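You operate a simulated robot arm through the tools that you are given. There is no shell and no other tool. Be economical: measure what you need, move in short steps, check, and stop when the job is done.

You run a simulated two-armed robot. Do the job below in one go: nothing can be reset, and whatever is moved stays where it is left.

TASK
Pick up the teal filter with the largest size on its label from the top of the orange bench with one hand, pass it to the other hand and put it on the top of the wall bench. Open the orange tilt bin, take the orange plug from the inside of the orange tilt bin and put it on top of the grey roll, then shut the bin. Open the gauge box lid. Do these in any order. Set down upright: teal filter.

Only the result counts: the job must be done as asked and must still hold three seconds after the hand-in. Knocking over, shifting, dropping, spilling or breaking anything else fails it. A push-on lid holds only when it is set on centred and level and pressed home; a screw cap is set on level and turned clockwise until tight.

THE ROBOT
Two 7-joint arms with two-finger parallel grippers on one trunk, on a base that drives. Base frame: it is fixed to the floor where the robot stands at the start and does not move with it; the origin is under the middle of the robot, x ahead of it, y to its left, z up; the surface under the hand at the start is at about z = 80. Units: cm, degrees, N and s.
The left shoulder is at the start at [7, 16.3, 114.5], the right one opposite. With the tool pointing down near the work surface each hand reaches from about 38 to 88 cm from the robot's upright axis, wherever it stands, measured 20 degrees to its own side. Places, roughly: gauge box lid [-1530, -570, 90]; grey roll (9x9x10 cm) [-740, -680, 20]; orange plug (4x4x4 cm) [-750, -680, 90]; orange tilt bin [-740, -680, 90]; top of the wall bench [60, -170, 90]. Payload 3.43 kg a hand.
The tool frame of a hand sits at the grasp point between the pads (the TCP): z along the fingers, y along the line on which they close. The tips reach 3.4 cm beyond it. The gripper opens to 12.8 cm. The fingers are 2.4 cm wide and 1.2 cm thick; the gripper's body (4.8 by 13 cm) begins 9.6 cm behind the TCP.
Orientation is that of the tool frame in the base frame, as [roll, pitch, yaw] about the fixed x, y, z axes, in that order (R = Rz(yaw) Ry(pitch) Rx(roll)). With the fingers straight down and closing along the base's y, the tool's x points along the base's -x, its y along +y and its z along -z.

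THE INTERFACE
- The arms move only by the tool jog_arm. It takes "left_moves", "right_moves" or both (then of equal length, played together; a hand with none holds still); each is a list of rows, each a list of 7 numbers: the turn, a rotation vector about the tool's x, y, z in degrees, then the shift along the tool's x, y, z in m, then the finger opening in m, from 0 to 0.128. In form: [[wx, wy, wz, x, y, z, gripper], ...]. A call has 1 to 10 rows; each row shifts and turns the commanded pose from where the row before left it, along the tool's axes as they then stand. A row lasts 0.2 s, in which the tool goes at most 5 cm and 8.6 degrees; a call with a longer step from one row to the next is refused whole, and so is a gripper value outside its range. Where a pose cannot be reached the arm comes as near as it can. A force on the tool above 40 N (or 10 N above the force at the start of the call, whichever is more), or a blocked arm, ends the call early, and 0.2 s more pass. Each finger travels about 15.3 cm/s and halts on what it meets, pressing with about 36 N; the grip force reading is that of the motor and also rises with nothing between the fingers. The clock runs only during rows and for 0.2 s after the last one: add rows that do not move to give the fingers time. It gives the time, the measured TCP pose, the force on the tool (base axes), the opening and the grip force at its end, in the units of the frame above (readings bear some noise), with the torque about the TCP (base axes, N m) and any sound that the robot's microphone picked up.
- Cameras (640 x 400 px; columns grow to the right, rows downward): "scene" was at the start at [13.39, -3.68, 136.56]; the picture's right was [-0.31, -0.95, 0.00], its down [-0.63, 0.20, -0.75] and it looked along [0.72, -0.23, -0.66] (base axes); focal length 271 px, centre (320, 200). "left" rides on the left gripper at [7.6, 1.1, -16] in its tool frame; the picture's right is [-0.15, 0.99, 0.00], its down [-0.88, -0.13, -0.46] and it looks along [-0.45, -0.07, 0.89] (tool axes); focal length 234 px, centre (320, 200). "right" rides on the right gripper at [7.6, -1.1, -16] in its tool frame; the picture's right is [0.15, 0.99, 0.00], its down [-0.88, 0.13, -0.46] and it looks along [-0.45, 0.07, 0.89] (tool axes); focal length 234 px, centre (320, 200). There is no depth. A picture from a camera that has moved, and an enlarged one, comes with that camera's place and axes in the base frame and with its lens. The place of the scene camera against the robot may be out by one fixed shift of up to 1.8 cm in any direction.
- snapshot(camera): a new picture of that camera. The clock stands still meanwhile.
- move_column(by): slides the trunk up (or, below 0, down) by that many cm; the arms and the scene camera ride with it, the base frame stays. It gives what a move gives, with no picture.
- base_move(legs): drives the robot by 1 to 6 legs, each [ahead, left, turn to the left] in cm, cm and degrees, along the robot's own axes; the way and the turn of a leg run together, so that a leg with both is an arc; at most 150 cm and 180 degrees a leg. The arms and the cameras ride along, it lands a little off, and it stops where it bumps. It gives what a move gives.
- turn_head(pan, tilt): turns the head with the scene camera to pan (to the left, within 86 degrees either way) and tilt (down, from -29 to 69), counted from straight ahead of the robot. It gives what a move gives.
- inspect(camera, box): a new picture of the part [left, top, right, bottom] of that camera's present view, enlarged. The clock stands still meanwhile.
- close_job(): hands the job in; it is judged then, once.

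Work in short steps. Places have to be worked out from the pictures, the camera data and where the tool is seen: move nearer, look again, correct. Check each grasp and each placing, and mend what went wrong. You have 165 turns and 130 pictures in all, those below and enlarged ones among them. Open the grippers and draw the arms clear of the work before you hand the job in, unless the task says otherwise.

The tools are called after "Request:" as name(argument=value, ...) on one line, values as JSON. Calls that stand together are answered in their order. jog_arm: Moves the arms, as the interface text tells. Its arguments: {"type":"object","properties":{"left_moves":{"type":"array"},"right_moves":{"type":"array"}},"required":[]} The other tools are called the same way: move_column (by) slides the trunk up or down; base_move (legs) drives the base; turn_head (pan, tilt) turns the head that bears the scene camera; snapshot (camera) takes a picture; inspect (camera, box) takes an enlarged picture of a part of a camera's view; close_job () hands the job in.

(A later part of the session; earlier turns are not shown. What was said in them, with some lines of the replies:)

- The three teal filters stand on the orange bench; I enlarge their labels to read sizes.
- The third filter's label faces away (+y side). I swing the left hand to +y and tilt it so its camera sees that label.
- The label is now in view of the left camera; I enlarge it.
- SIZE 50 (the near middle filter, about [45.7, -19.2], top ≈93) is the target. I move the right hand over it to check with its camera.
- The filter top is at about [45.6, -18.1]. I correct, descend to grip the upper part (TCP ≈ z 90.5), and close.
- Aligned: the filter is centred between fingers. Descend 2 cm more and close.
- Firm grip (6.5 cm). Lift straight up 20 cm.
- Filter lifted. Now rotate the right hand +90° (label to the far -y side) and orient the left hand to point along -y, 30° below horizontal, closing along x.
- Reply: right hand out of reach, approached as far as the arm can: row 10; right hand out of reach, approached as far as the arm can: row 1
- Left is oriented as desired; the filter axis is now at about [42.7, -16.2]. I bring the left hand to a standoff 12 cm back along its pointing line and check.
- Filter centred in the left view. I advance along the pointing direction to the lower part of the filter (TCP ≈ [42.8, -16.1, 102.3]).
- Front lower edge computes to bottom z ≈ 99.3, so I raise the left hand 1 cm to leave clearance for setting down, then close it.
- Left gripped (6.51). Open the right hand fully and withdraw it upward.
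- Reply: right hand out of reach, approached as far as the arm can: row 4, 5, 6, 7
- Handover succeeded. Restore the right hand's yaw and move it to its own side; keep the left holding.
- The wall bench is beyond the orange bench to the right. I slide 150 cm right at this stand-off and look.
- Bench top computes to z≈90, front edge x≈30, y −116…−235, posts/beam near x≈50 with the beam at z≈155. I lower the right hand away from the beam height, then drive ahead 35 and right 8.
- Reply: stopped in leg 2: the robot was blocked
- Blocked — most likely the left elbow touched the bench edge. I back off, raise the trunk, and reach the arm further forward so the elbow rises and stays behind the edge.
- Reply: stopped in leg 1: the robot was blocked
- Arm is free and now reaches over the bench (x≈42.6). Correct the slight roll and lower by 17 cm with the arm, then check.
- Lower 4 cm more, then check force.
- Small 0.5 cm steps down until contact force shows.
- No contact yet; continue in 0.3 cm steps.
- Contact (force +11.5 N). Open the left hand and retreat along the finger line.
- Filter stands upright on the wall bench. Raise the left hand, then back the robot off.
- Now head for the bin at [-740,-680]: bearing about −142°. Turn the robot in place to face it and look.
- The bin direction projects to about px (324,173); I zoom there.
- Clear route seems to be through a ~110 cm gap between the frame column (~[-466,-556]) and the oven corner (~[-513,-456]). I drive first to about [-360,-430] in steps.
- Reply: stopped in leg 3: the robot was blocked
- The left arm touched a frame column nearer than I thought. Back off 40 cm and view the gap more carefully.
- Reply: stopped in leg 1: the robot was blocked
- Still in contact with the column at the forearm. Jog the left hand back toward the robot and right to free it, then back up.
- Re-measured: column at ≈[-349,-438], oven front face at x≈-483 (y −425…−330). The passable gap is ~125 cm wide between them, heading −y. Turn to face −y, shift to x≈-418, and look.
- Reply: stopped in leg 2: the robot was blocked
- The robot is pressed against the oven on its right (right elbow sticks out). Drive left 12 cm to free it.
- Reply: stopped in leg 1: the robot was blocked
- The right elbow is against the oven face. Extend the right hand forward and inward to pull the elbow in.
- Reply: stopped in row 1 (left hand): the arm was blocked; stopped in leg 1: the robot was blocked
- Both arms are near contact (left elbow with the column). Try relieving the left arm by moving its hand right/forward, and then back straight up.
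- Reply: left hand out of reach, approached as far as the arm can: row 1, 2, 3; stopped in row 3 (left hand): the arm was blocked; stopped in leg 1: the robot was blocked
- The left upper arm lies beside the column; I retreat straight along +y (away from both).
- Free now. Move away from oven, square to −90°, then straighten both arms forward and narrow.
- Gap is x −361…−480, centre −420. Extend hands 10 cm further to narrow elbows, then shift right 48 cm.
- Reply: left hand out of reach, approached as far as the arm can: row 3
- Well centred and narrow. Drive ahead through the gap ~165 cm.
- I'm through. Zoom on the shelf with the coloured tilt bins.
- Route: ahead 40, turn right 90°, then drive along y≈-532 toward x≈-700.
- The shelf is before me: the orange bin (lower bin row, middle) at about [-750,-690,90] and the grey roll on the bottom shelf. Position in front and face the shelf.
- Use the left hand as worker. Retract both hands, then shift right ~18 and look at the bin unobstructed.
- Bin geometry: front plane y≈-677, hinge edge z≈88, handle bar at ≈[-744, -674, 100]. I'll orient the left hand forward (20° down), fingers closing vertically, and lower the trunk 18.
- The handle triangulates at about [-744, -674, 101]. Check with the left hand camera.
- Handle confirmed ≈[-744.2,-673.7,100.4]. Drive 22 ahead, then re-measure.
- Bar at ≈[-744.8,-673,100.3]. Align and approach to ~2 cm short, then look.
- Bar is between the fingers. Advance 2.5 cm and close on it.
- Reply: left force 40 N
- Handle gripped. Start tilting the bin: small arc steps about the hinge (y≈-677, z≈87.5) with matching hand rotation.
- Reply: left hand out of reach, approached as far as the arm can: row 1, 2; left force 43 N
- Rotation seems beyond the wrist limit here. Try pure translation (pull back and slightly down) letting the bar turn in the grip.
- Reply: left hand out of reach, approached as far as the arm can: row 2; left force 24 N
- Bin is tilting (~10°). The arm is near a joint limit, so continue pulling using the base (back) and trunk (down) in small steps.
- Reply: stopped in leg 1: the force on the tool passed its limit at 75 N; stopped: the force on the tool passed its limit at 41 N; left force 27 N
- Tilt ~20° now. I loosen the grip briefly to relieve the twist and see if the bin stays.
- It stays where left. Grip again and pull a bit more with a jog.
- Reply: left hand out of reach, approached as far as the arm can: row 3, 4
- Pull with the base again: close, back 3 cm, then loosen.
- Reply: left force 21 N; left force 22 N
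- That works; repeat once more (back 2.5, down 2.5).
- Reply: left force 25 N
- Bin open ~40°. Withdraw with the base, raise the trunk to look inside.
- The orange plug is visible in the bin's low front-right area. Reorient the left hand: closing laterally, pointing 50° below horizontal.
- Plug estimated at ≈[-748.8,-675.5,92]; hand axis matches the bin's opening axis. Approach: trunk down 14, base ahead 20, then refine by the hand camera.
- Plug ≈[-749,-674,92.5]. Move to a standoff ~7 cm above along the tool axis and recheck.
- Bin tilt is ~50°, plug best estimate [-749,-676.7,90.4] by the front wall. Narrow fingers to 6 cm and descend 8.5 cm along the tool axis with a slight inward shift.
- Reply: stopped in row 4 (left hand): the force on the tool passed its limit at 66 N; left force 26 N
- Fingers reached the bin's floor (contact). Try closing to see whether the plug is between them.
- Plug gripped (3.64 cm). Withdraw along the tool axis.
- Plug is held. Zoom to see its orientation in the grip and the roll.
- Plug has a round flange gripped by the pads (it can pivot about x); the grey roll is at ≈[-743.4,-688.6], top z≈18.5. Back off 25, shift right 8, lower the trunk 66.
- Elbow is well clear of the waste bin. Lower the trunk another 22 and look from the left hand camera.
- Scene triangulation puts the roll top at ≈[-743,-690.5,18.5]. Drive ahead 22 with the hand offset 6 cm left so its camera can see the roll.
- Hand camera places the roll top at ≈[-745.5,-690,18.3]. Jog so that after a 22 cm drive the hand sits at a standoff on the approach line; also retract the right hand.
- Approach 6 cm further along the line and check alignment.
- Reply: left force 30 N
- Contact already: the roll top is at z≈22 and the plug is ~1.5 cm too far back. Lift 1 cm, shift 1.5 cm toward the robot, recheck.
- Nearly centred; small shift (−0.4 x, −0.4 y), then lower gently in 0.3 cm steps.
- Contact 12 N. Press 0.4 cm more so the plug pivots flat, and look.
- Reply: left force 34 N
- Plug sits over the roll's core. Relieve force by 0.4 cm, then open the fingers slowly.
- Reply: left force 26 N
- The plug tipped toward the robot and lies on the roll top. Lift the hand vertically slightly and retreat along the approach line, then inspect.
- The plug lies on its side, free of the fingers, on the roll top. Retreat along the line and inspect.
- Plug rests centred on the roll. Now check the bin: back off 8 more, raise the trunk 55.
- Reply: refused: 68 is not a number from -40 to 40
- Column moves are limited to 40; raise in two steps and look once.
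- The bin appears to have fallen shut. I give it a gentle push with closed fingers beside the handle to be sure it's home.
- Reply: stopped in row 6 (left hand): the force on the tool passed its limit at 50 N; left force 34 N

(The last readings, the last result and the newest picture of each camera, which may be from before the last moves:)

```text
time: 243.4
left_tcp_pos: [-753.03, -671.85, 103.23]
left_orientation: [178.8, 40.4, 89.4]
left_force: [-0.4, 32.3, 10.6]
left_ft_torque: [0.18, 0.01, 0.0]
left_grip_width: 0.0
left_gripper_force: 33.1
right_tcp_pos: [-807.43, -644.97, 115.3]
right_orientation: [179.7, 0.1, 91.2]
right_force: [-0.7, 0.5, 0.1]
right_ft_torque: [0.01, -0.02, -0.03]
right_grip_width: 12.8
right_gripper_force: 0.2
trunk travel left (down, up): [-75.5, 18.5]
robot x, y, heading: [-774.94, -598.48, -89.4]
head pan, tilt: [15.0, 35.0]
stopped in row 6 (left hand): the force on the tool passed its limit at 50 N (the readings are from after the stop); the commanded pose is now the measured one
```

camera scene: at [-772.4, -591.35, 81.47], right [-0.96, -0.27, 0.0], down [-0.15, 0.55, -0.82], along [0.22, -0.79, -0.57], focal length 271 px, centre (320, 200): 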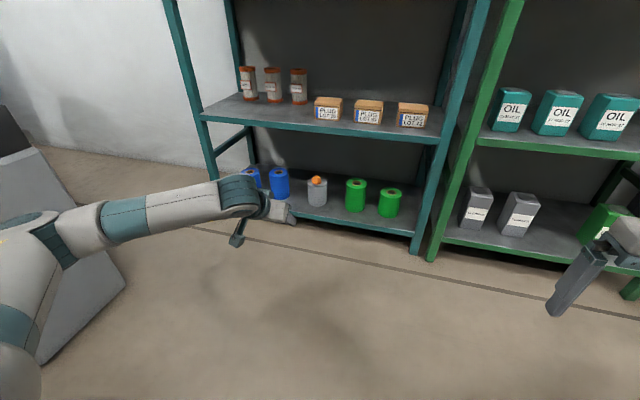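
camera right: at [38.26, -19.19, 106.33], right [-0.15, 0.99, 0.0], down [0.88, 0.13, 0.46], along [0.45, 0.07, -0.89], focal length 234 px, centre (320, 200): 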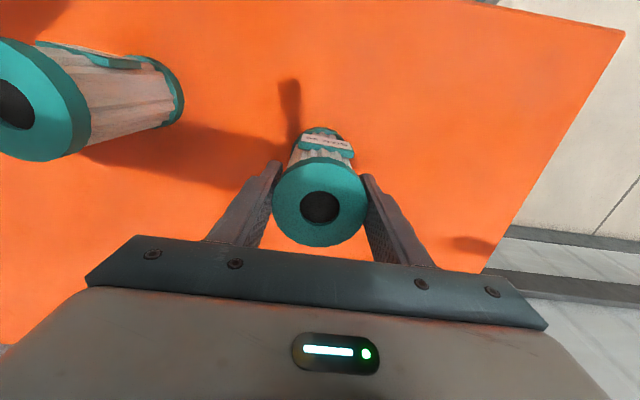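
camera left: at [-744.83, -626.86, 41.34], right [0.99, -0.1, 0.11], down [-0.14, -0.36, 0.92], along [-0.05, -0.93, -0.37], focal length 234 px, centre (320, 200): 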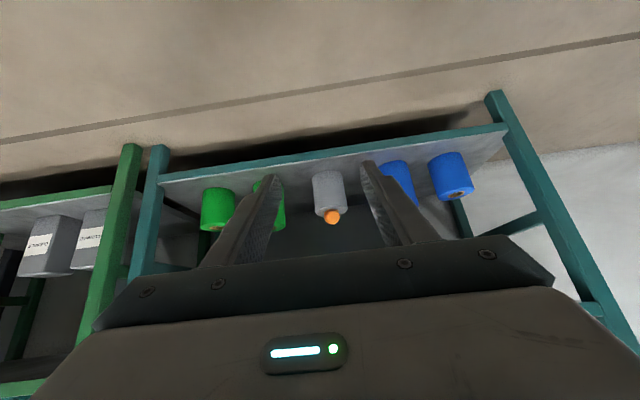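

Bin front is solid (shut). Retreat, restore the left hand orientation, turn to face −x and look toward the gauge box.

Request:
base_move(legs=[[-60, 0, 0]])

Request:
jog_arm(left_moves=[[0, 8.2, 0, 0, 0, 0, 0.05], [0, 8.2, 0, 0, 0, 0, 0.128], [0, 8.2, 0, 0, 0, 0, 0.128], [0, 8.2, 0, 0, 0, 0, 0.128], [0, 8.2, 0, 0, 0, 0, 0.128]])

Request:
base_move(legs=[[0, 0, -90]])

Request:
turn_head(pan=0, tilt=12)

Request:
snapshot(camera="scene")

```text
time: 246.8
left_tcp_pos: [-753.66, -612.45, 102.74]
left_orientation: [178.8, 40.4, 89.4]
left_force: [0.1, -0.8, 0.3]
left_ft_torque: [-0.01, 0.02, 0.0]
left_grip_width: 0.01
left_gripper_force: 32.5
right_tcp_pos: [-808.07, -585.33, 115.26]
right_orientation: [179.6, 0.0, 91.1]
right_force: [-0.6, -0.1, -0.1]
right_ft_torque: [0.0, -0.01, -0.01]
right_grip_width: 12.81
right_gripper_force: 0.1
trunk travel left (down, up): [-75.5, 18.5]
robot x, y, heading: [-775.55, -538.84, -89.1]
head pan, tilt: [15.0, 35.0]
```

```text
time: 248.0
left_tcp_pos: [-753.73, -612.34, 102.85]
left_orientation: [179.0, -0.6, 90.3]
left_force: [-0.8, -0.7, -0.3]
left_ft_torque: [-0.01, 0.0, -0.01]
left_grip_width: 12.77
left_gripper_force: 0.1
right_tcp_pos: [-808.1, -585.26, 115.27]
right_orientation: [179.5, -0.2, 91.0]
right_force: [0.8, -0.1, -0.2]
right_ft_torque: [-0.03, -0.02, 0.02]
right_grip_width: 12.81
right_gripper_force: 0.0
trunk travel left (down, up): [-75.5, 18.5]
robot x, y, heading: [-775.57, -538.47, -89.4]
head pan, tilt: [15.0, 35.0]
```

```text
time: 252.3
left_tcp_pos: [-849.5, -559.76, 102.71]
left_orientation: [179.1, -0.6, 0.0]
left_force: [-0.3, -0.6, -0.8]
left_ft_torque: [-0.02, 0.03, 0.02]
left_grip_width: 12.81
left_gripper_force: 0.1
right_tcp_pos: [-821.95, -505.5, 115.05]
right_orientation: [179.4, 0.0, 0.6]
right_force: [0.1, 0.0, 0.4]
right_ft_torque: [-0.01, 0.01, 0.01]
right_grip_width: 12.79
right_gripper_force: 0.0
trunk travel left (down, up): [-75.5, 18.5]
robot x, y, heading: [-775.51, -538.47, -180.2]
head pan, tilt: [15.0, 35.0]
```

```text
time: 253.2
left_tcp_pos: [-849.51, -559.79, 102.84]
left_orientation: [179.1, -0.6, -0.1]
left_force: [-0.2, -0.2, -1.0]
left_ft_torque: [0.0, -0.03, -0.04]
left_grip_width: 12.78
left_gripper_force: 0.0
right_tcp_pos: [-822.03, -505.52, 115.12]
right_orientation: [179.5, -0.1, 0.6]
right_force: [0.5, -0.1, 0.3]
right_ft_torque: [0.01, 0.02, 0.0]
right_grip_width: 12.82
right_gripper_force: 0.0
trunk travel left (down, up): [-75.5, 18.5]
robot x, y, heading: [-775.61, -538.49, -180.0]
head pan, tilt: [0.0, 12.0]
```

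```text
30 pictures are left
camera scene: at [-789.52, -539.64, 154.15], right [0.0, 1.0, 0.0], down [0.21, 0.0, -0.98], along [-0.98, 0.0, -0.21], focal length 271 px, centre (320, 200)
```

scene: 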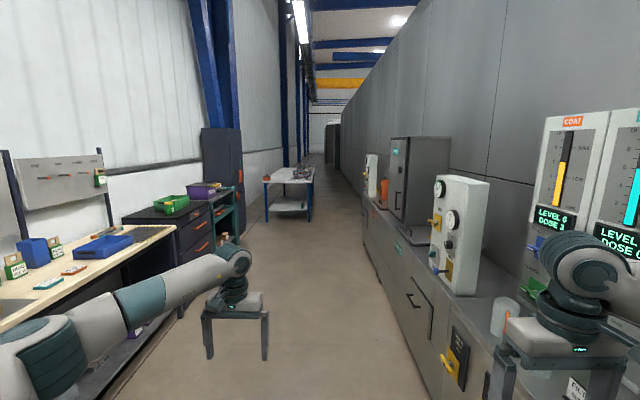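

Corridor ahead along −x: units on the right at y≈-475, benches on the left at y≈-650. Narrow the right arm, shift left 22 and drive ~370 cm ahead.

Request:
jog_arm(right_moves=[[0, 0, 0, -0.0375, 0.02, 0, 0.128], [0, 0, 0, -0.0375, 0.02, 0, 0.128], [0, 0, 0, -0.0375, 0.02, 0, 0.128], [0, 0, 0, -0.0375, 0.02, 0, 0.128], [0, 0, 0, -0.0375, 0.02, 0, 0.128], [0, 0, 0, -0.0375, 0.02, 0, 0.128], [0, 0, 0, -0.0375, 0.02, 0, 0.128], [0, 0, 0, -0.0375, 0.02, 0, 0.128]])

Request:
base_move(legs=[[0, 20, 0], [125, 0, 0], [125, 0, 0], [125, 0, 0]])

Request:
turn_head(pan=0, tilt=18)

Request:
snapshot(camera="scene")

```text
time: 254.9
left_tcp_pos: [-849.63, -559.95, 102.86]
left_orientation: [179.2, -0.6, -0.1]
left_force: [0.4, 0.1, -0.6]
left_ft_torque: [0.04, 0.01, 0.05]
left_grip_width: 12.79
left_gripper_force: 0.0
right_tcp_pos: [-852.02, -522.01, 115.33]
right_orientation: [179.6, -0.2, 0.5]
right_force: [-1.1, 0.1, -0.6]
right_ft_torque: [0.03, -0.02, 0.0]
right_grip_width: 12.81
right_gripper_force: 0.0
trunk travel left (down, up): [-75.5, 18.5]
robot x, y, heading: [-775.7, -538.41, -180.1]
head pan, tilt: [0.0, 12.0]
```

```text
time: 274.2
left_tcp_pos: [-1222.37, -581.08, 102.84]
left_orientation: [179.0, -0.6, 0.3]
left_force: [-0.6, 0.3, -0.1]
left_ft_torque: [0.0, 0.0, 0.02]
left_grip_width: 12.79
left_gripper_force: 0.1
right_tcp_pos: [-1224.84, -543.18, 115.24]
right_orientation: [179.4, -0.1, 1.0]
right_force: [-0.2, -0.3, -0.8]
right_ft_torque: [-0.02, -0.02, -0.02]
right_grip_width: 12.8
right_gripper_force: 0.0
trunk travel left (down, up): [-75.5, 18.5]
robot x, y, heading: [-1148.55, -559.26, -179.5]
head pan, tilt: [0.0, 12.0]
```

```text
time: 274.9
left_tcp_pos: [-1222.28, -581.15, 102.65]
left_orientation: [179.0, -0.7, 0.3]
left_force: [1.0, 0.6, 0.5]
left_ft_torque: [0.04, 0.0, 0.01]
left_grip_width: 12.78
left_gripper_force: 0.0
right_tcp_pos: [-1224.89, -543.32, 115.37]
right_orientation: [179.5, -0.2, 1.0]
right_force: [0.6, -0.4, 0.6]
right_ft_torque: [0.02, 0.04, -0.01]
right_grip_width: 12.79
right_gripper_force: 0.1
trunk travel left (down, up): [-75.5, 18.5]
robot x, y, heading: [-1148.23, -559.31, -179.3]
head pan, tilt: [0.0, 18.0]
```

```text
29 pictures are left
camera scene: at [-1162.54, -560.52, 153.18], right [-0.01, 1.0, 0.0], down [0.31, 0.0, -0.95], along [-0.95, -0.01, -0.31], focal length 271 px, centre (320, 200)
```

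scene: 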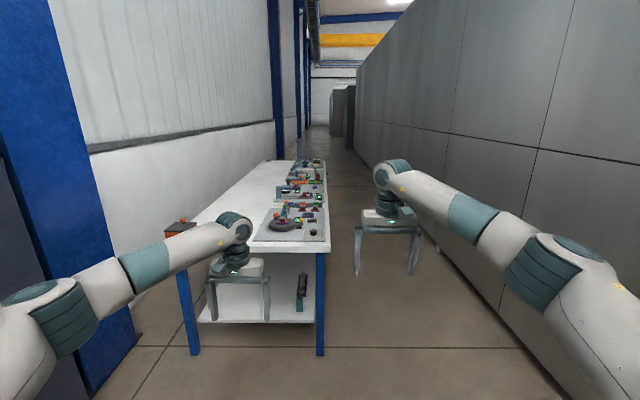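

The table runs from x≈-1270 to beyond −1500 with its right edge at y≈-561; oven wall at y≈-423. Shift right to y≈-492, turn to face −y, retract hands, then strafe along the table.

Request:
base_move(legs=[[0, -66, 0], [0, 0, 89.3]])

Request:
jog_arm(left_moves=[[0, 0, 0, 0.04, 0, -0.02, 0.128], [0, 0, 0, 0.04, 0, -0.02, 0.128], [0, 0, 0, 0.04, 0, -0.02, 0.128], [0, 0, 0, 0.04, 0, -0.02, 0.128], [0, 0, 0, 0.04, 0, -0.02, 0.128], [0, 0, 0, 0.04, 0, 0, 0.128], [0, 0, 0, 0.03, 0, 0, 0.128]], right_moves=[[0, 0, 0, 0.04, -0.01, 0, 0.128], [0, 0, 0, 0.04, -0.01, 0, 0.128], [0, 0, 0, 0.04, -0.01, 0, 0.128], [0, 0, 0, 0.04, 0, 0, 0.128], [0, 0, 0, 0.04, 0, 0, 0.128], [0, 0, 0, 0.04, 0, 0, 0.128], [0, 0, 0, 0.03, 0, 0, 0.128]])

Request:
base_move(legs=[[0, -125, 0], [0, -125, 0], [0, -125, 0]])

Request:
turn_head(pan=0, tilt=40)

Request:
snapshot(camera="scene")

```text
time: 277.9
left_tcp_pos: [-1221.8, -532.37, 102.93]
left_orientation: [-179.9, -0.2, 2.5]
left_force: [0.0, -0.5, -0.2]
left_ft_torque: [0.06, -0.02, -0.02]
left_grip_width: 12.8
left_gripper_force: 0.0
right_tcp_pos: [-1225.36, -496.1, 116.26]
right_orientation: [-179.4, 0.4, 4.5]
right_force: [-0.8, 1.6, 0.3]
right_ft_torque: [0.0, -0.01, 0.01]
right_grip_width: 12.79
right_gripper_force: 0.1
trunk travel left (down, up): [-75.5, 18.5]
robot x, y, heading: [-1149.35, -506.24, -177.2]
head pan, tilt: [0.0, 18.0]
stopped in leg 1: the robot was blocked; the commanded pose is now the measured one
```

```text
time: 279.7
left_tcp_pos: [-1198.11, -539.08, 112.58]
left_orientation: [179.9, -0.8, 11.7]
left_force: [0.4, -0.2, 0.0]
left_ft_torque: [0.0, 0.03, 0.02]
left_grip_width: 12.81
left_gripper_force: 0.1
right_tcp_pos: [-1208.36, -500.29, 115.47]
right_orientation: [-179.6, -0.3, 13.8]
right_force: [-0.1, -0.3, -0.9]
right_ft_torque: [0.03, 0.02, -0.02]
right_grip_width: 12.79
right_gripper_force: 0.1
trunk travel left (down, up): [-75.5, 18.5]
robot x, y, heading: [-1156.59, -507.21, -168.2]
head pan, tilt: [0.0, 18.0]
stopped in row 7 (left hand): the arm was blocked; the commanded pose is now the measured one
```

```text
time: 280.5
left_tcp_pos: [-1197.99, -539.03, 112.65]
left_orientation: [179.7, -0.7, 12.0]
left_force: [-0.1, 0.2, -0.5]
left_ft_torque: [0.0, -0.02, 0.0]
left_grip_width: 12.81
left_gripper_force: 0.2
right_tcp_pos: [-1208.4, -500.29, 115.43]
right_orientation: [-179.8, -0.4, 14.1]
right_force: [0.3, -0.5, 0.1]
right_ft_torque: [0.01, 0.01, 0.03]
right_grip_width: 12.8
right_gripper_force: 0.0
trunk travel left (down, up): [-75.5, 18.5]
robot x, y, heading: [-1156.37, -507.32, -167.9]
head pan, tilt: [0.0, 18.0]
stopped in leg 1: the robot was blocked; the commanded pose is now the measured one
```

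```text
time: 281.3
left_tcp_pos: [-1198.18, -538.81, 112.47]
left_orientation: [179.9, -0.8, 11.9]
left_force: [-0.4, 0.3, -0.2]
left_ft_torque: [-0.05, 0.0, 0.02]
left_grip_width: 12.8
left_gripper_force: 0.1
right_tcp_pos: [-1208.49, -500.3, 115.34]
right_orientation: [-179.7, -0.5, 13.7]
right_force: [0.0, 1.4, 0.0]
right_ft_torque: [0.01, 0.01, -0.02]
right_grip_width: 12.8
right_gripper_force: 0.1
trunk travel left (down, up): [-75.5, 18.5]
robot x, y, heading: [-1156.79, -506.66, -168.2]
head pan, tilt: [0.0, 40.0]
```

```text
28 pictures are left
camera scene: at [-1169.48, -513.27, 149.62], right [-0.2, 0.98, 0.02], down [0.63, 0.14, -0.76], along [-0.75, -0.15, -0.65], focal length 271 px, centre (320, 200)
```

scene: 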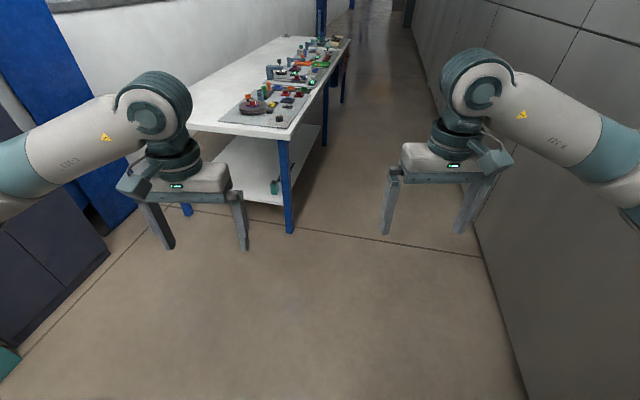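

The robot's right side bumped the last unit on the right (y≈-475). Move left away from it first.

Request:
base_move(legs=[[3, 15, 0]])

Request:
turn_head(pan=-80, tilt=35)

Request:
snapshot(camera="scene")

```text
time: 282.7
left_tcp_pos: [-1197.95, -552.3, 113.12]
left_orientation: [178.9, -0.6, 11.6]
left_force: [0.3, -0.7, 0.2]
left_ft_torque: [0.0, 0.01, 0.01]
left_grip_width: 12.79
left_gripper_force: 0.0
right_tcp_pos: [-1208.28, -513.46, 115.3]
right_orientation: [179.5, -0.2, 13.5]
right_force: [0.2, -0.9, 0.0]
right_ft_torque: [0.01, -0.01, 0.0]
right_grip_width: 12.8
right_gripper_force: 0.0
trunk travel left (down, up): [-75.5, 18.5]
robot x, y, heading: [-1156.11, -522.12, -168.2]
head pan, tilt: [0.0, 40.0]
```

```text
time: 284.2
left_tcp_pos: [-1197.98, -552.35, 113.1]
left_orientation: [178.9, -0.5, 11.8]
left_force: [0.4, 0.4, -0.3]
left_ft_torque: [0.03, -0.04, -0.01]
left_grip_width: 12.79
left_gripper_force: 0.1
right_tcp_pos: [-1208.13, -513.56, 115.22]
right_orientation: [179.4, -0.2, 13.6]
right_force: [-0.1, -0.1, 0.1]
right_ft_torque: [0.04, 0.01, 0.03]
right_grip_width: 12.79
right_gripper_force: 0.1
trunk travel left (down, up): [-75.5, 18.5]
robot x, y, heading: [-1156.07, -522.48, -168.3]
head pan, tilt: [-80.0, 35.0]
```

```text
27 pictures are left
camera scene: at [-1164.17, -516.18, 150.47], right [0.93, 0.37, 0.0], down [0.21, -0.53, -0.82], along [-0.3, 0.76, -0.57], focal length 271 px, centre (320, 200)
```

scene: 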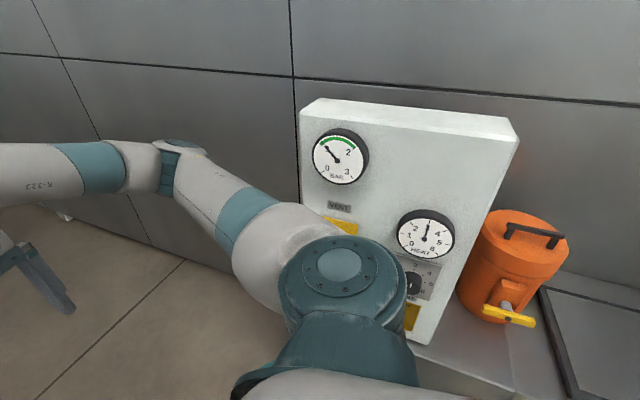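

Free. Now turn left to face −y, strafe past the unit, back up to y≈-492, then strafe along the table.

Request:
base_move(legs=[[0, 0, 78], [0, -60, 0], [-30, 0, 0], [0, -145, 0], [0, -145, 0]])

Request:
turn_head(pan=0, tilt=40)

Request:
snapshot(camera="scene")

```text
time: 306.2
left_tcp_pos: [-1485.24, -535.02, 113.03]
left_orientation: [178.9, -0.6, 89.7]
left_force: [0.5, -0.1, 0.7]
left_ft_torque: [0.04, 0.03, 0.01]
left_grip_width: 12.8
left_gripper_force: 0.0
right_tcp_pos: [-1525.37, -536.84, 115.15]
right_orientation: [179.3, -0.2, 91.6]
right_force: [-0.4, 0.1, -0.1]
right_ft_torque: [0.03, -0.01, 0.0]
right_grip_width: 12.79
right_gripper_force: 0.0
trunk travel left (down, up): [-75.5, 18.5]
robot x, y, heading: [-1506.53, -487.67, -90.2]
head pan, tilt: [-80.0, 35.0]
```

```text
time: 307.8
left_tcp_pos: [-1485.37, -535.02, 113.1]
left_orientation: [178.9, -0.6, 89.6]
left_force: [0.3, 0.3, 0.0]
left_ft_torque: [0.01, 0.0, 0.0]
left_grip_width: 12.78
left_gripper_force: 0.1
right_tcp_pos: [-1525.29, -536.76, 115.28]
right_orientation: [179.3, -0.2, 91.6]
right_force: [0.4, -0.6, 0.1]
right_ft_torque: [-0.01, 0.0, -0.02]
right_grip_width: 12.81
right_gripper_force: 0.1
trunk travel left (down, up): [-75.5, 18.5]
robot x, y, heading: [-1505.43, -488.1, -90.1]
head pan, tilt: [0.0, 40.0]
```

```text
26 pictures are left
camera scene: at [-1505.77, -502.45, 149.72], right [-1.0, 0.01, 0.0], down [0.0, 0.64, -0.77], along [0.0, -0.77, -0.64], focal length 271 px, centre (320, 200)
```

scene: 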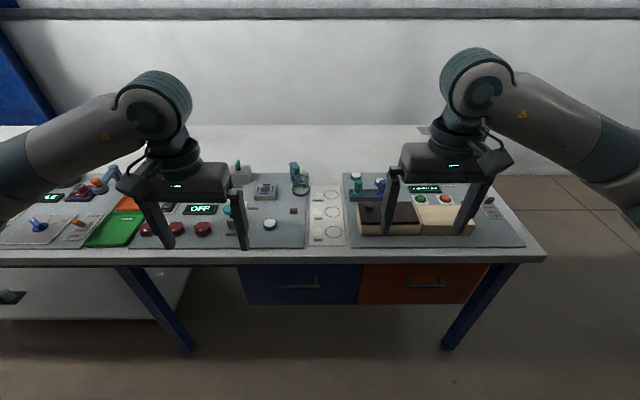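

The right-most panel has a box with a lid. Zoom in.

Request:
inspect(camera="scene", box=[335, 160, 525, 255])

```text
3.37 times, centred on (430, 208) of scene
camera zoom: at [-1505.77, -502.45, 149.72], right [-1.0, 0.01, 0.0], down [0.0, 0.64, -0.77], along [0.0, -0.77, -0.64], focal length 912 px, centre (-50, 175)
```

zoom: 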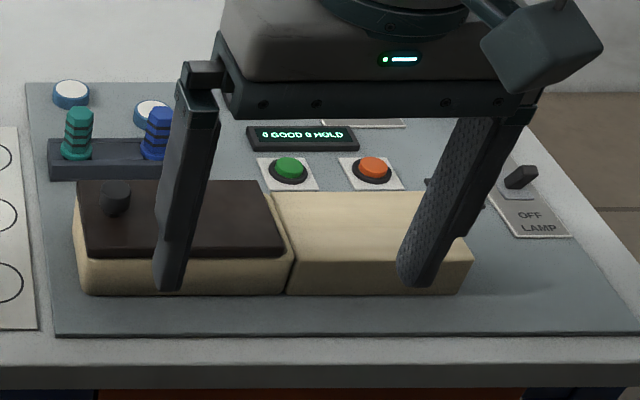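

Take a right-hand camera picture of the box.

Request:
snapshot(camera="right")

```text
24 pictures are left
camera right: at [-1526.91, -529.29, 131.16], right [0.98, 0.17, 0.01], down [0.15, -0.88, 0.45], along [0.09, -0.45, -0.89], focal length 234 px, centre (320, 200)
```

right: 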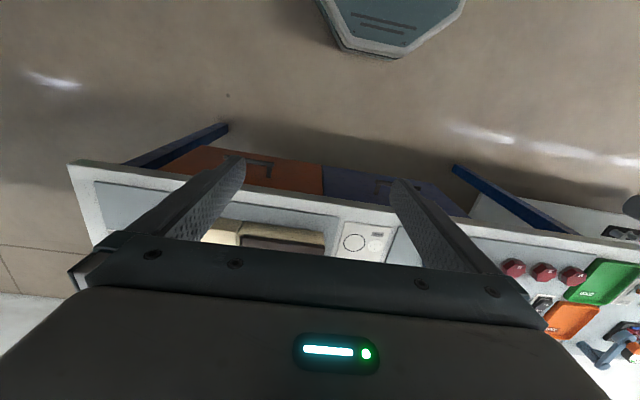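

Move the right hand forward over the box (staying at z≈115) and look again.

Request:
jog_arm(right_moves=[[0, 0, 0, -0.04, 0, 0, 0.128], [0, 0, 0, -0.04, 0, 0, 0.128], [0, 0, 0, -0.04, 0, 0, 0.128], [0, 0, 0, -0.04, 0, 0, 0.128], [0, 0, 0, -0.04, 0, 0, 0.128], [0, 0, 0, -0.04, 0, 0, 0.128], [0, 0, 0, -0.04, 0, 0, 0.128], [0, 0, 0, 0, 0, 0, 0.128]])

Request:
snapshot(camera="right")

```text
time: 309.6
left_tcp_pos: [-1485.34, -534.88, 113.05]
left_orientation: [178.9, -0.6, 89.7]
left_force: [0.1, 0.0, 0.1]
left_ft_torque: [-0.01, -0.02, 0.0]
left_grip_width: 12.82
left_gripper_force: 0.0
right_tcp_pos: [-1524.57, -564.83, 115.12]
right_orientation: [179.5, -0.2, 91.7]
right_force: [-0.7, 0.0, -0.9]
right_ft_torque: [-0.02, 0.0, 0.02]
right_grip_width: 12.83
right_gripper_force: 0.0
trunk travel left (down, up): [-75.5, 18.5]
robot x, y, heading: [-1505.91, -487.56, -90.4]
head pan, tilt: [0.0, 40.0]
```

```text
23 pictures are left
camera right: at [-1526.24, -557.28, 131.07], right [0.98, 0.17, 0.01], down [0.15, -0.88, 0.46], along [0.09, -0.45, -0.89], focal length 234 px, centre (320, 200)
```

right: 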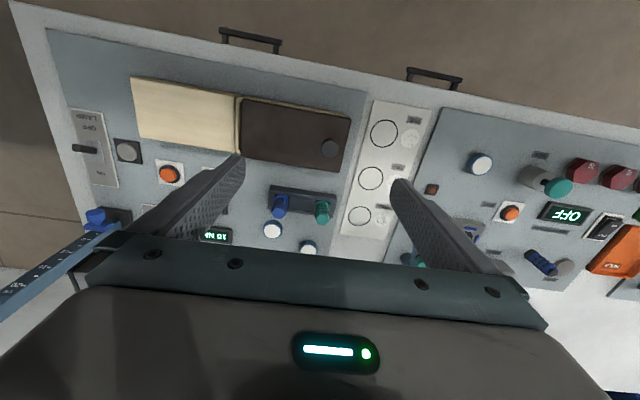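

Request:
inspect(camera="right", box=[220, 80, 370, 190])

```text
3.64 times, centred on (295, 135) of right
camera zoom: at [-1526.24, -557.28, 131.07], right [0.98, 0.17, 0.01], down [0.15, -0.88, 0.46], along [0.09, -0.45, -0.89], focal length 852 px, centre (411, 436)
```

zoom: 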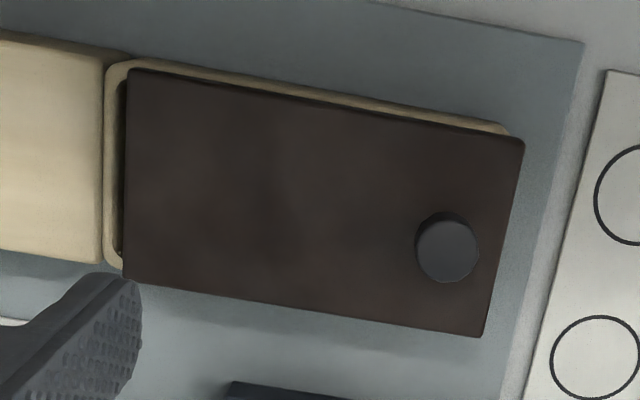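

The lid has a knob at its +x end (≈[-1522.5,-566.6], top z≈95). Align the right hand over it, narrow to 6 cm, and lower to tips ≈97.

Request:
jog_arm(right_moves=[[0, 0, 0, -0.017, 0.02, 0, 0.1], [0, 0, 0, 0, 0, 0.04, 0.08], [0, 0, 0, 0, 0, 0.04, 0.06], [0, 0, 0, 0, 0, 0.065, 0.06], [0, 0, 0, 0, 0, 0, 0.06]])

```text
refused: row 4 steps farther than a row can; nothing moved
```

Request:
jog_arm(right_moves=[[0, 0, 0, -0.017, 0.02, 0, 0.1], [0, 0, 0, 0, 0, 0.04, 0.08], [0, 0, 0, 0, 0, 0.04, 0.06], [0, 0, 0, 0, 0, 0.04, 0.06], [0, 0, 0, 0, 0, 0.025, 0.06], [0, 0, 0, 0, 0, 0, 0.06]])

Request:
snapshot(camera="right")

Request:
inspect(camera="scene", box=[320, 150, 460, 250])

```text
time: 311.0
left_tcp_pos: [-1485.18, -534.97, 113.02]
left_orientation: [178.9, -0.6, 89.8]
left_force: [0.1, 0.3, 0.7]
left_ft_torque: [0.01, 0.04, 0.01]
left_grip_width: 12.8
left_gripper_force: 0.0
right_tcp_pos: [-1522.36, -566.42, 100.67]
right_orientation: [179.4, -0.2, 91.5]
right_force: [0.5, -0.2, -0.5]
right_ft_torque: [0.0, -0.03, -0.01]
right_grip_width: 6.02
right_gripper_force: 0.1
trunk travel left (down, up): [-75.5, 18.5]
robot x, y, heading: [-1506.1, -487.88, -90.4]
head pan, tilt: [0.0, 40.0]
```

```text
21 pictures are left
camera right: at [-1523.95, -558.96, 116.59], right [0.98, 0.17, 0.01], down [0.15, -0.88, 0.45], along [0.09, -0.45, -0.89], focal length 234 px, centre (320, 200)
```

right: 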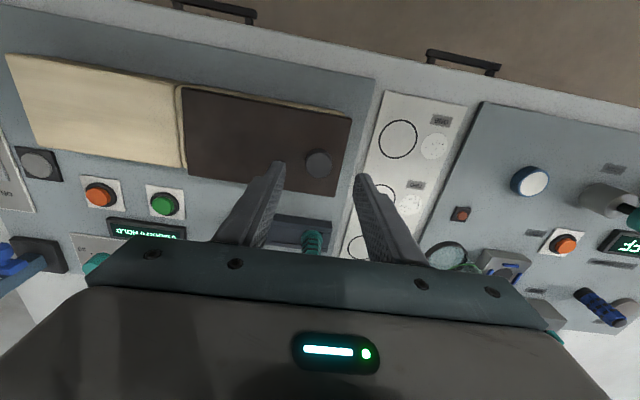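

```text
4.00 times, centred on (390, 200) of scene
camera zoom: at [-1505.74, -502.42, 149.72], right [-1.0, 0.0, 0.0], down [0.0, 0.64, -0.77], along [0.0, -0.77, -0.64], focal length 1083 px, centre (40, 200)
```

zoom: 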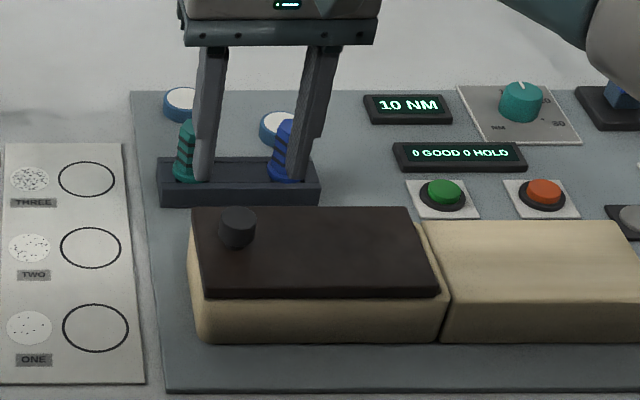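

Knob ≈[-1522.3,-567.0], top z≈92. Shift 0.6 cm forward, descend 5.5 cm watching force.

Request:
jog_arm(right_moves=[[0, 0, 0, -0.006, 0, 0, 0.06], [0, 0, 0, 0, 0, 0.03, 0.06], [0, 0, 0, 0, 0, 0.015, 0.06], [0, 0, 0, 0, 0, 0.01, 0.06], [0, 0, 0, 0, 0, 0, 0.06]])

Request:
snapshot(camera="right")

```text
time: 312.2
left_tcp_pos: [-1485.27, -534.96, 113.08]
left_orientation: [178.9, -0.5, 89.8]
left_force: [-0.6, -0.1, -0.4]
left_ft_torque: [0.02, 0.01, 0.01]
left_grip_width: 12.8
left_gripper_force: 0.1
right_tcp_pos: [-1522.45, -567.0, 95.04]
right_orientation: [179.4, -0.2, 91.6]
right_force: [0.3, -0.1, 1.1]
right_ft_torque: [0.0, -0.01, -0.02]
right_grip_width: 6.01
right_gripper_force: 0.0
trunk travel left (down, up): [-75.5, 18.5]
robot x, y, heading: [-1505.92, -487.97, -90.0]
head pan, tilt: [0.0, 40.0]
```

```text
19 pictures are left
camera right: at [-1523.84, -559.5, 111.02], right [0.98, 0.17, 0.01], down [0.15, -0.88, 0.45], along [0.09, -0.45, -0.89], focal length 234 px, centre (320, 200)
```

right: 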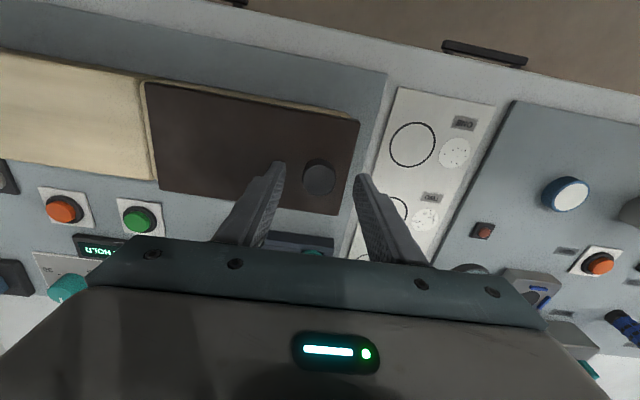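

Knob top ≈ z 91.4. Lower 1.7 cm more in small steps and close.

Request:
jog_arm(right_moves=[[0, 0, 0, 0, 0, 0.007, 0.06], [0, 0, 0, 0, 0, 0.005, 0.06], [0, 0, 0, 0, 0, 0.005, 0.06], [0, 0, 0, 0, 0, 0, 0.03], [0, 0, 0, 0, 0, 0, 0.01], [0, 0, 0, 0, 0, 0, 0.0], [0, 0, 0, 0, 0, 0, 0.0]])

```text
time: 313.8
left_tcp_pos: [-1485.4, -534.91, 113.09]
left_orientation: [178.9, -0.6, 89.7]
left_force: [0.8, 0.4, 0.3]
left_ft_torque: [0.01, -0.01, -0.02]
left_grip_width: 12.79
left_gripper_force: 0.0
right_tcp_pos: [-1522.32, -566.99, 93.42]
right_orientation: [179.4, -0.3, 91.5]
right_force: [-4.4, -0.1, 0.2]
right_ft_torque: [0.02, 1.11, 0.02]
right_grip_width: 2.97
right_gripper_force: 44.3
trunk travel left (down, up): [-75.5, 18.5]
robot x, y, heading: [-1505.9, -487.74, -90.2]
head pan, tilt: [0.0, 40.0]
```

Knob gripped (2.97 cm). Try a gentle lift of 1.5 cm and look.

Request:
jog_arm(right_moves=[[0, 0, 0, 0, 0, -0.005, 0.0], [0, 0, 0, 0, 0, -0.005, 0.0], [0, 0, 0, 0, 0, -0.005, 0.0], [0, 0, 0, 0, 0, 0, 0.0]])

Request:
inspect(camera="scene", box=[320, 150, 460, 250])

```text
time: 314.8
left_tcp_pos: [-1485.35, -535.15, 112.89]
left_orientation: [178.9, -0.8, 89.7]
left_force: [0.7, 0.1, 0.1]
left_ft_torque: [0.01, 0.01, -0.04]
left_grip_width: 12.8
left_gripper_force: 0.0
right_tcp_pos: [-1522.42, -567.12, 94.42]
right_orientation: [179.3, -0.5, 91.6]
right_force: [-1.0, 4.5, -30.6]
right_ft_torque: [0.15, 0.5, 0.05]
right_grip_width: 2.94
right_gripper_force: 44.9
trunk travel left (down, up): [-75.5, 18.5]
robot x, y, heading: [-1505.88, -487.89, -90.5]
head pan, tilt: [0.0, 40.0]
```

```text
4.00 times, centred on (390, 200) of scene
camera zoom: at [-1505.87, -502.88, 149.66], right [-1.0, 0.0, 0.0], down [0.0, 0.65, -0.76], along [0.0, -0.76, -0.65], focal length 1083 px, centre (40, 200)
```

zoom: 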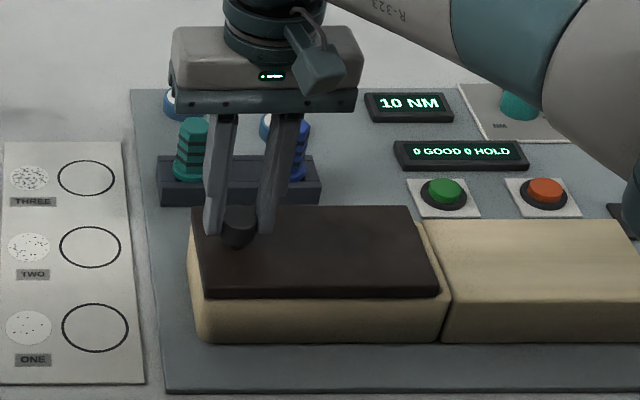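

Lift is blocked (30 N), so it's a sliding lid. Release the upward load and try sliding toward −x (over the cream block).

Request:
jog_arm(right_moves=[[0, 0, 0, 0, 0, 0.007, 0.0], [0, 0, 0, 0, 0, 0.007, 0.0], [0, 0, 0, 0, -0.01, 0, 0.0], [0, 0, 0, 0, -0.01, 0, 0.0], [0, 0, 0, 0, -0.01, 0, 0.0], [0, 0, 0, 0, 0, 0, 0.0]])

```text
time: 316.2
left_tcp_pos: [-1485.29, -534.78, 113.16]
left_orientation: [179.0, -0.4, 89.6]
left_force: [-0.5, -0.1, -0.8]
left_ft_torque: [0.0, -0.03, 0.01]
left_grip_width: 12.82
left_gripper_force: 0.1
right_tcp_pos: [-1525.17, -566.89, 93.97]
right_orientation: [179.4, 0.2, 91.4]
right_force: [0.9, -7.8, 31.9]
right_ft_torque: [-0.43, 0.66, 0.02]
right_grip_width: 2.94
right_gripper_force: 45.1
trunk travel left (down, up): [-75.5, 18.5]
robot x, y, heading: [-1505.88, -487.74, -90.2]
head pan, tilt: [0.0, 40.0]
```

It slides freely. Relieve the downward press and continue sliding −x.

Request:
jog_arm(right_moves=[[0, 0, 0, 0, 0, -0.006, 0.0], [0, 0, 0, 0.0005, -0.02, 0, 0.0], [0, 0, 0, 0.0005, -0.02, 0, 0.0], [0, 0, 0, 0.0005, -0.02, 0, 0.0], [0, 0, 0, 0.0005, -0.02, 0, 0.0], [0, 0, 0, 0, 0, 0, 0.0]])

Request:
snapshot(camera="scene")

```text
time: 317.6
left_tcp_pos: [-1485.35, -534.88, 113.06]
left_orientation: [178.8, -0.6, 89.7]
left_force: [0.1, -0.6, -0.1]
left_ft_torque: [0.01, 0.01, -0.01]
left_grip_width: 12.82
left_gripper_force: 0.0
right_tcp_pos: [-1533.31, -566.99, 94.02]
right_orientation: [179.5, -0.3, 91.7]
right_force: [-1.2, 2.1, -0.8]
right_ft_torque: [0.3, 0.65, 0.05]
right_grip_width: 2.92
right_gripper_force: 45.3
trunk travel left (down, up): [-75.5, 18.5]
robot x, y, heading: [-1505.76, -487.54, -90.3]
head pan, tilt: [0.0, 40.0]
```

```text
17 pictures are left
camera scene: at [-1505.73, -502.43, 149.71], right [-1.0, 0.0, 0.0], down [0.0, 0.64, -0.77], along [0.0, -0.77, -0.64], focal length 271 px, centre (320, 200)
```

scene: 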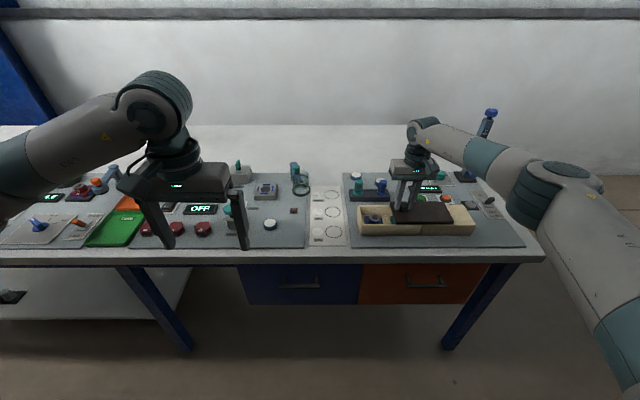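

The box is opening, showing its contents. Slide on toward the end stop.

Request:
jog_arm(right_moves=[[0, 0, 0, 0.0005, -0.02, 0, 0.0], [0, 0, 0, 0.0005, -0.02, 0, 0.0], [0, 0, 0, 0.0005, -0.015, 0, 0.0], [0, 0, 0, 0.0005, -0.015, 0, 0.0], [0, 0, 0, 0.0003, -0.01, 0, 0.0], [0, 0, 0, 0, 0, 0, 0.0]])

Request:
inspect(camera="scene", box=[340, 150, 510, 250])

```text
time: 319.0
left_tcp_pos: [-1484.95, -534.9, 112.88]
left_orientation: [179.1, -0.5, 89.7]
left_force: [-0.3, -0.9, -0.7]
left_ft_torque: [0.0, 0.0, -0.01]
left_grip_width: 12.8
left_gripper_force: 0.1
right_tcp_pos: [-1540.42, -566.92, 94.05]
right_orientation: [179.1, -0.3, 92.2]
right_force: [30.5, 18.1, -15.3]
right_ft_torque: [-0.03, -0.15, 0.29]
right_grip_width: 2.96
right_gripper_force: 45.2
trunk travel left (down, up): [-75.5, 18.5]
robot x, y, heading: [-1505.81, -487.73, -90.2]
head pan, tilt: [0.0, 40.0]
```

```text
3.76 times, centred on (425, 200) of scene
camera zoom: at [-1505.33, -502.35, 149.71], right [-1.0, 0.0, 0.0], down [0.0, 0.64, -0.77], along [0.0, -0.77, -0.64], focal length 1019 px, centre (-75, 200)
```

zoom: 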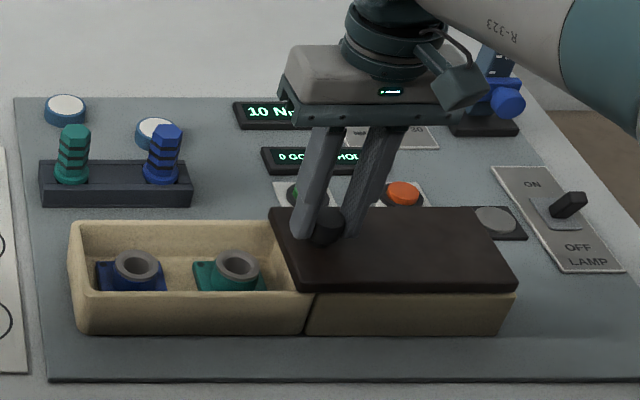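

Lid is fully open at its end stop. Release the knob, raise and withdraw.

Request:
jog_arm(right_moves=[[0, 0, 0, 0, 0.003, 0, 0.0], [0, 0, 0, 0, 0, 0, 0.045], [0, 0, 0, 0, 0, 0, 0.05], [0, 0, 0, 0, 0, -0.03, 0.05], [0, 0, 0, 0, 0, -0.045, 0.05], [0, 0, 0, 0, 0, -0.045, 0.05], [0, 0, 0, 0.04, 0, -0.01, 0.05], [0, 0, 0, 0.04, 0, 0, 0.08], [0, 0, 0, 0.04, 0, 0, 0.128], [0, 0, 0, 0.04, 0, 0, 0.128]])

Request:
inspect(camera="scene", box=[340, 150, 510, 250])

```text
time: 321.2
left_tcp_pos: [-1485.38, -534.82, 113.12]
left_orientation: [178.8, -0.5, 89.7]
left_force: [0.6, -0.7, 0.4]
left_ft_torque: [0.01, 0.03, -0.02]
left_grip_width: 12.8
left_gripper_force: 0.2
right_tcp_pos: [-1541.7, -550.84, 107.03]
right_orientation: [179.3, 0.0, 91.6]
right_force: [-1.4, 0.6, 0.2]
right_ft_torque: [-0.01, -0.03, 0.02]
right_grip_width: 12.81
right_gripper_force: 0.1
trunk travel left (down, up): [-75.5, 18.5]
robot x, y, heading: [-1505.99, -488.09, -90.3]
head pan, tilt: [0.0, 40.0]
```

```text
3.76 times, centred on (425, 200) of scene
camera zoom: at [-1505.93, -502.25, 149.74], right [-1.0, 0.0, 0.0], down [0.0, 0.64, -0.77], along [0.0, -0.77, -0.64], focal length 1019 px, centre (-75, 200)
```

zoom: 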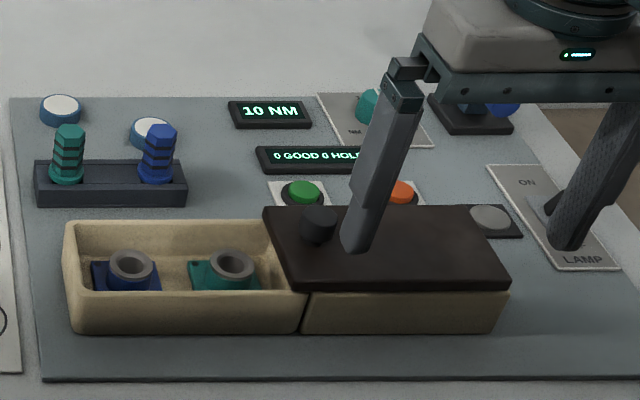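

The lid stays open. Draw the right arm clear of the table, then hand in.

Request:
jog_arm(right_moves=[[0, 0, 0, 0, 0, -0.04, 0.128], [0, 0, 0, 0.04, 0, 0, 0.128], [0, 0, 0, 0.04, 0, 0, 0.128], [0, 0, 0, 0, 0, 0, 0.128]])

Request:
base_move(legs=[[-10, 0, 0]])

Request:
snapshot(camera="scene")

```text
time: 322.2
left_tcp_pos: [-1485.28, -535.03, 113.01]
left_orientation: [178.9, -0.5, 89.7]
left_force: [-1.1, -1.2, 0.5]
left_ft_torque: [0.01, 0.01, -0.01]
left_grip_width: 12.76
left_gripper_force: 0.1
right_tcp_pos: [-1541.8, -543.03, 111.09]
right_orientation: [179.4, -0.2, 91.6]
right_force: [-0.2, 0.4, -0.2]
right_ft_torque: [0.02, 0.01, 0.01]
right_grip_width: 12.79
right_gripper_force: 0.0
trunk travel left (down, up): [-75.5, 18.5]
robot x, y, heading: [-1505.88, -487.85, -89.9]
head pan, tilt: [0.0, 40.0]
```

```text
time: 323.3
left_tcp_pos: [-1485.16, -525.26, 113.01]
left_orientation: [179.0, -0.6, 89.8]
left_force: [0.3, -0.1, 0.3]
left_ft_torque: [0.0, 0.05, -0.01]
left_grip_width: 12.8
left_gripper_force: 0.0
right_tcp_pos: [-1541.61, -533.31, 111.07]
right_orientation: [179.4, -0.3, 91.6]
right_force: [-0.8, 0.9, -0.1]
right_ft_torque: [0.02, 0.0, -0.02]
right_grip_width: 12.8
right_gripper_force: 0.0
trunk travel left (down, up): [-75.5, 18.5]
robot x, y, heading: [-1506.23, -478.12, -90.1]
head pan, tilt: [0.0, 40.0]
```

```text
14 pictures are left
camera scene: at [-1505.72, -492.77, 149.7], right [-1.0, 0.0, 0.0], down [0.0, 0.64, -0.77], along [0.0, -0.77, -0.64], focal length 271 px, centre (320, 200)
```

scene: 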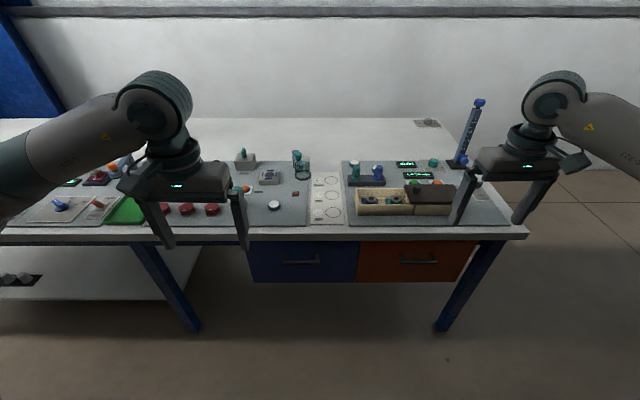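

Everything is in place: the filter is upright on the wall bench, the plug is on the grey roll, the bin is shut, the gauge box lid is open, and both arms are clear. Hand in.

Request:
close_job()

```text
The job is handed in.
```

I handed the job in with all three tasks done. Each result was checked when I made it, but I didn't go back to the first two sites before handing in.

- **Teal filter:** I picked up the SIZE 50 filter (the others read 5 and 10) with the right hand, passed it to the left, and set it upright on the wall bench.
- **Orange plug and bin:** The plug is on top of the grey roll. It tipped when I let go, so it lies on its side in the middle of the roll. The bin had swung shut, and I pressed its front to make sure it was closed.
- **Gauge box lid:** It turned out to be a sliding lid. It is fully open at its end stop and stayed there when I let go.

While driving, the robot bumped the wall bench, a steel frame column, the oven and a gauge unit, pressing against the column and the oven for a while. In the pictures I took there, I saw nothing knocked over or moved. The grey roll shifted by about 0.3 cm when I opened the fingers on it.
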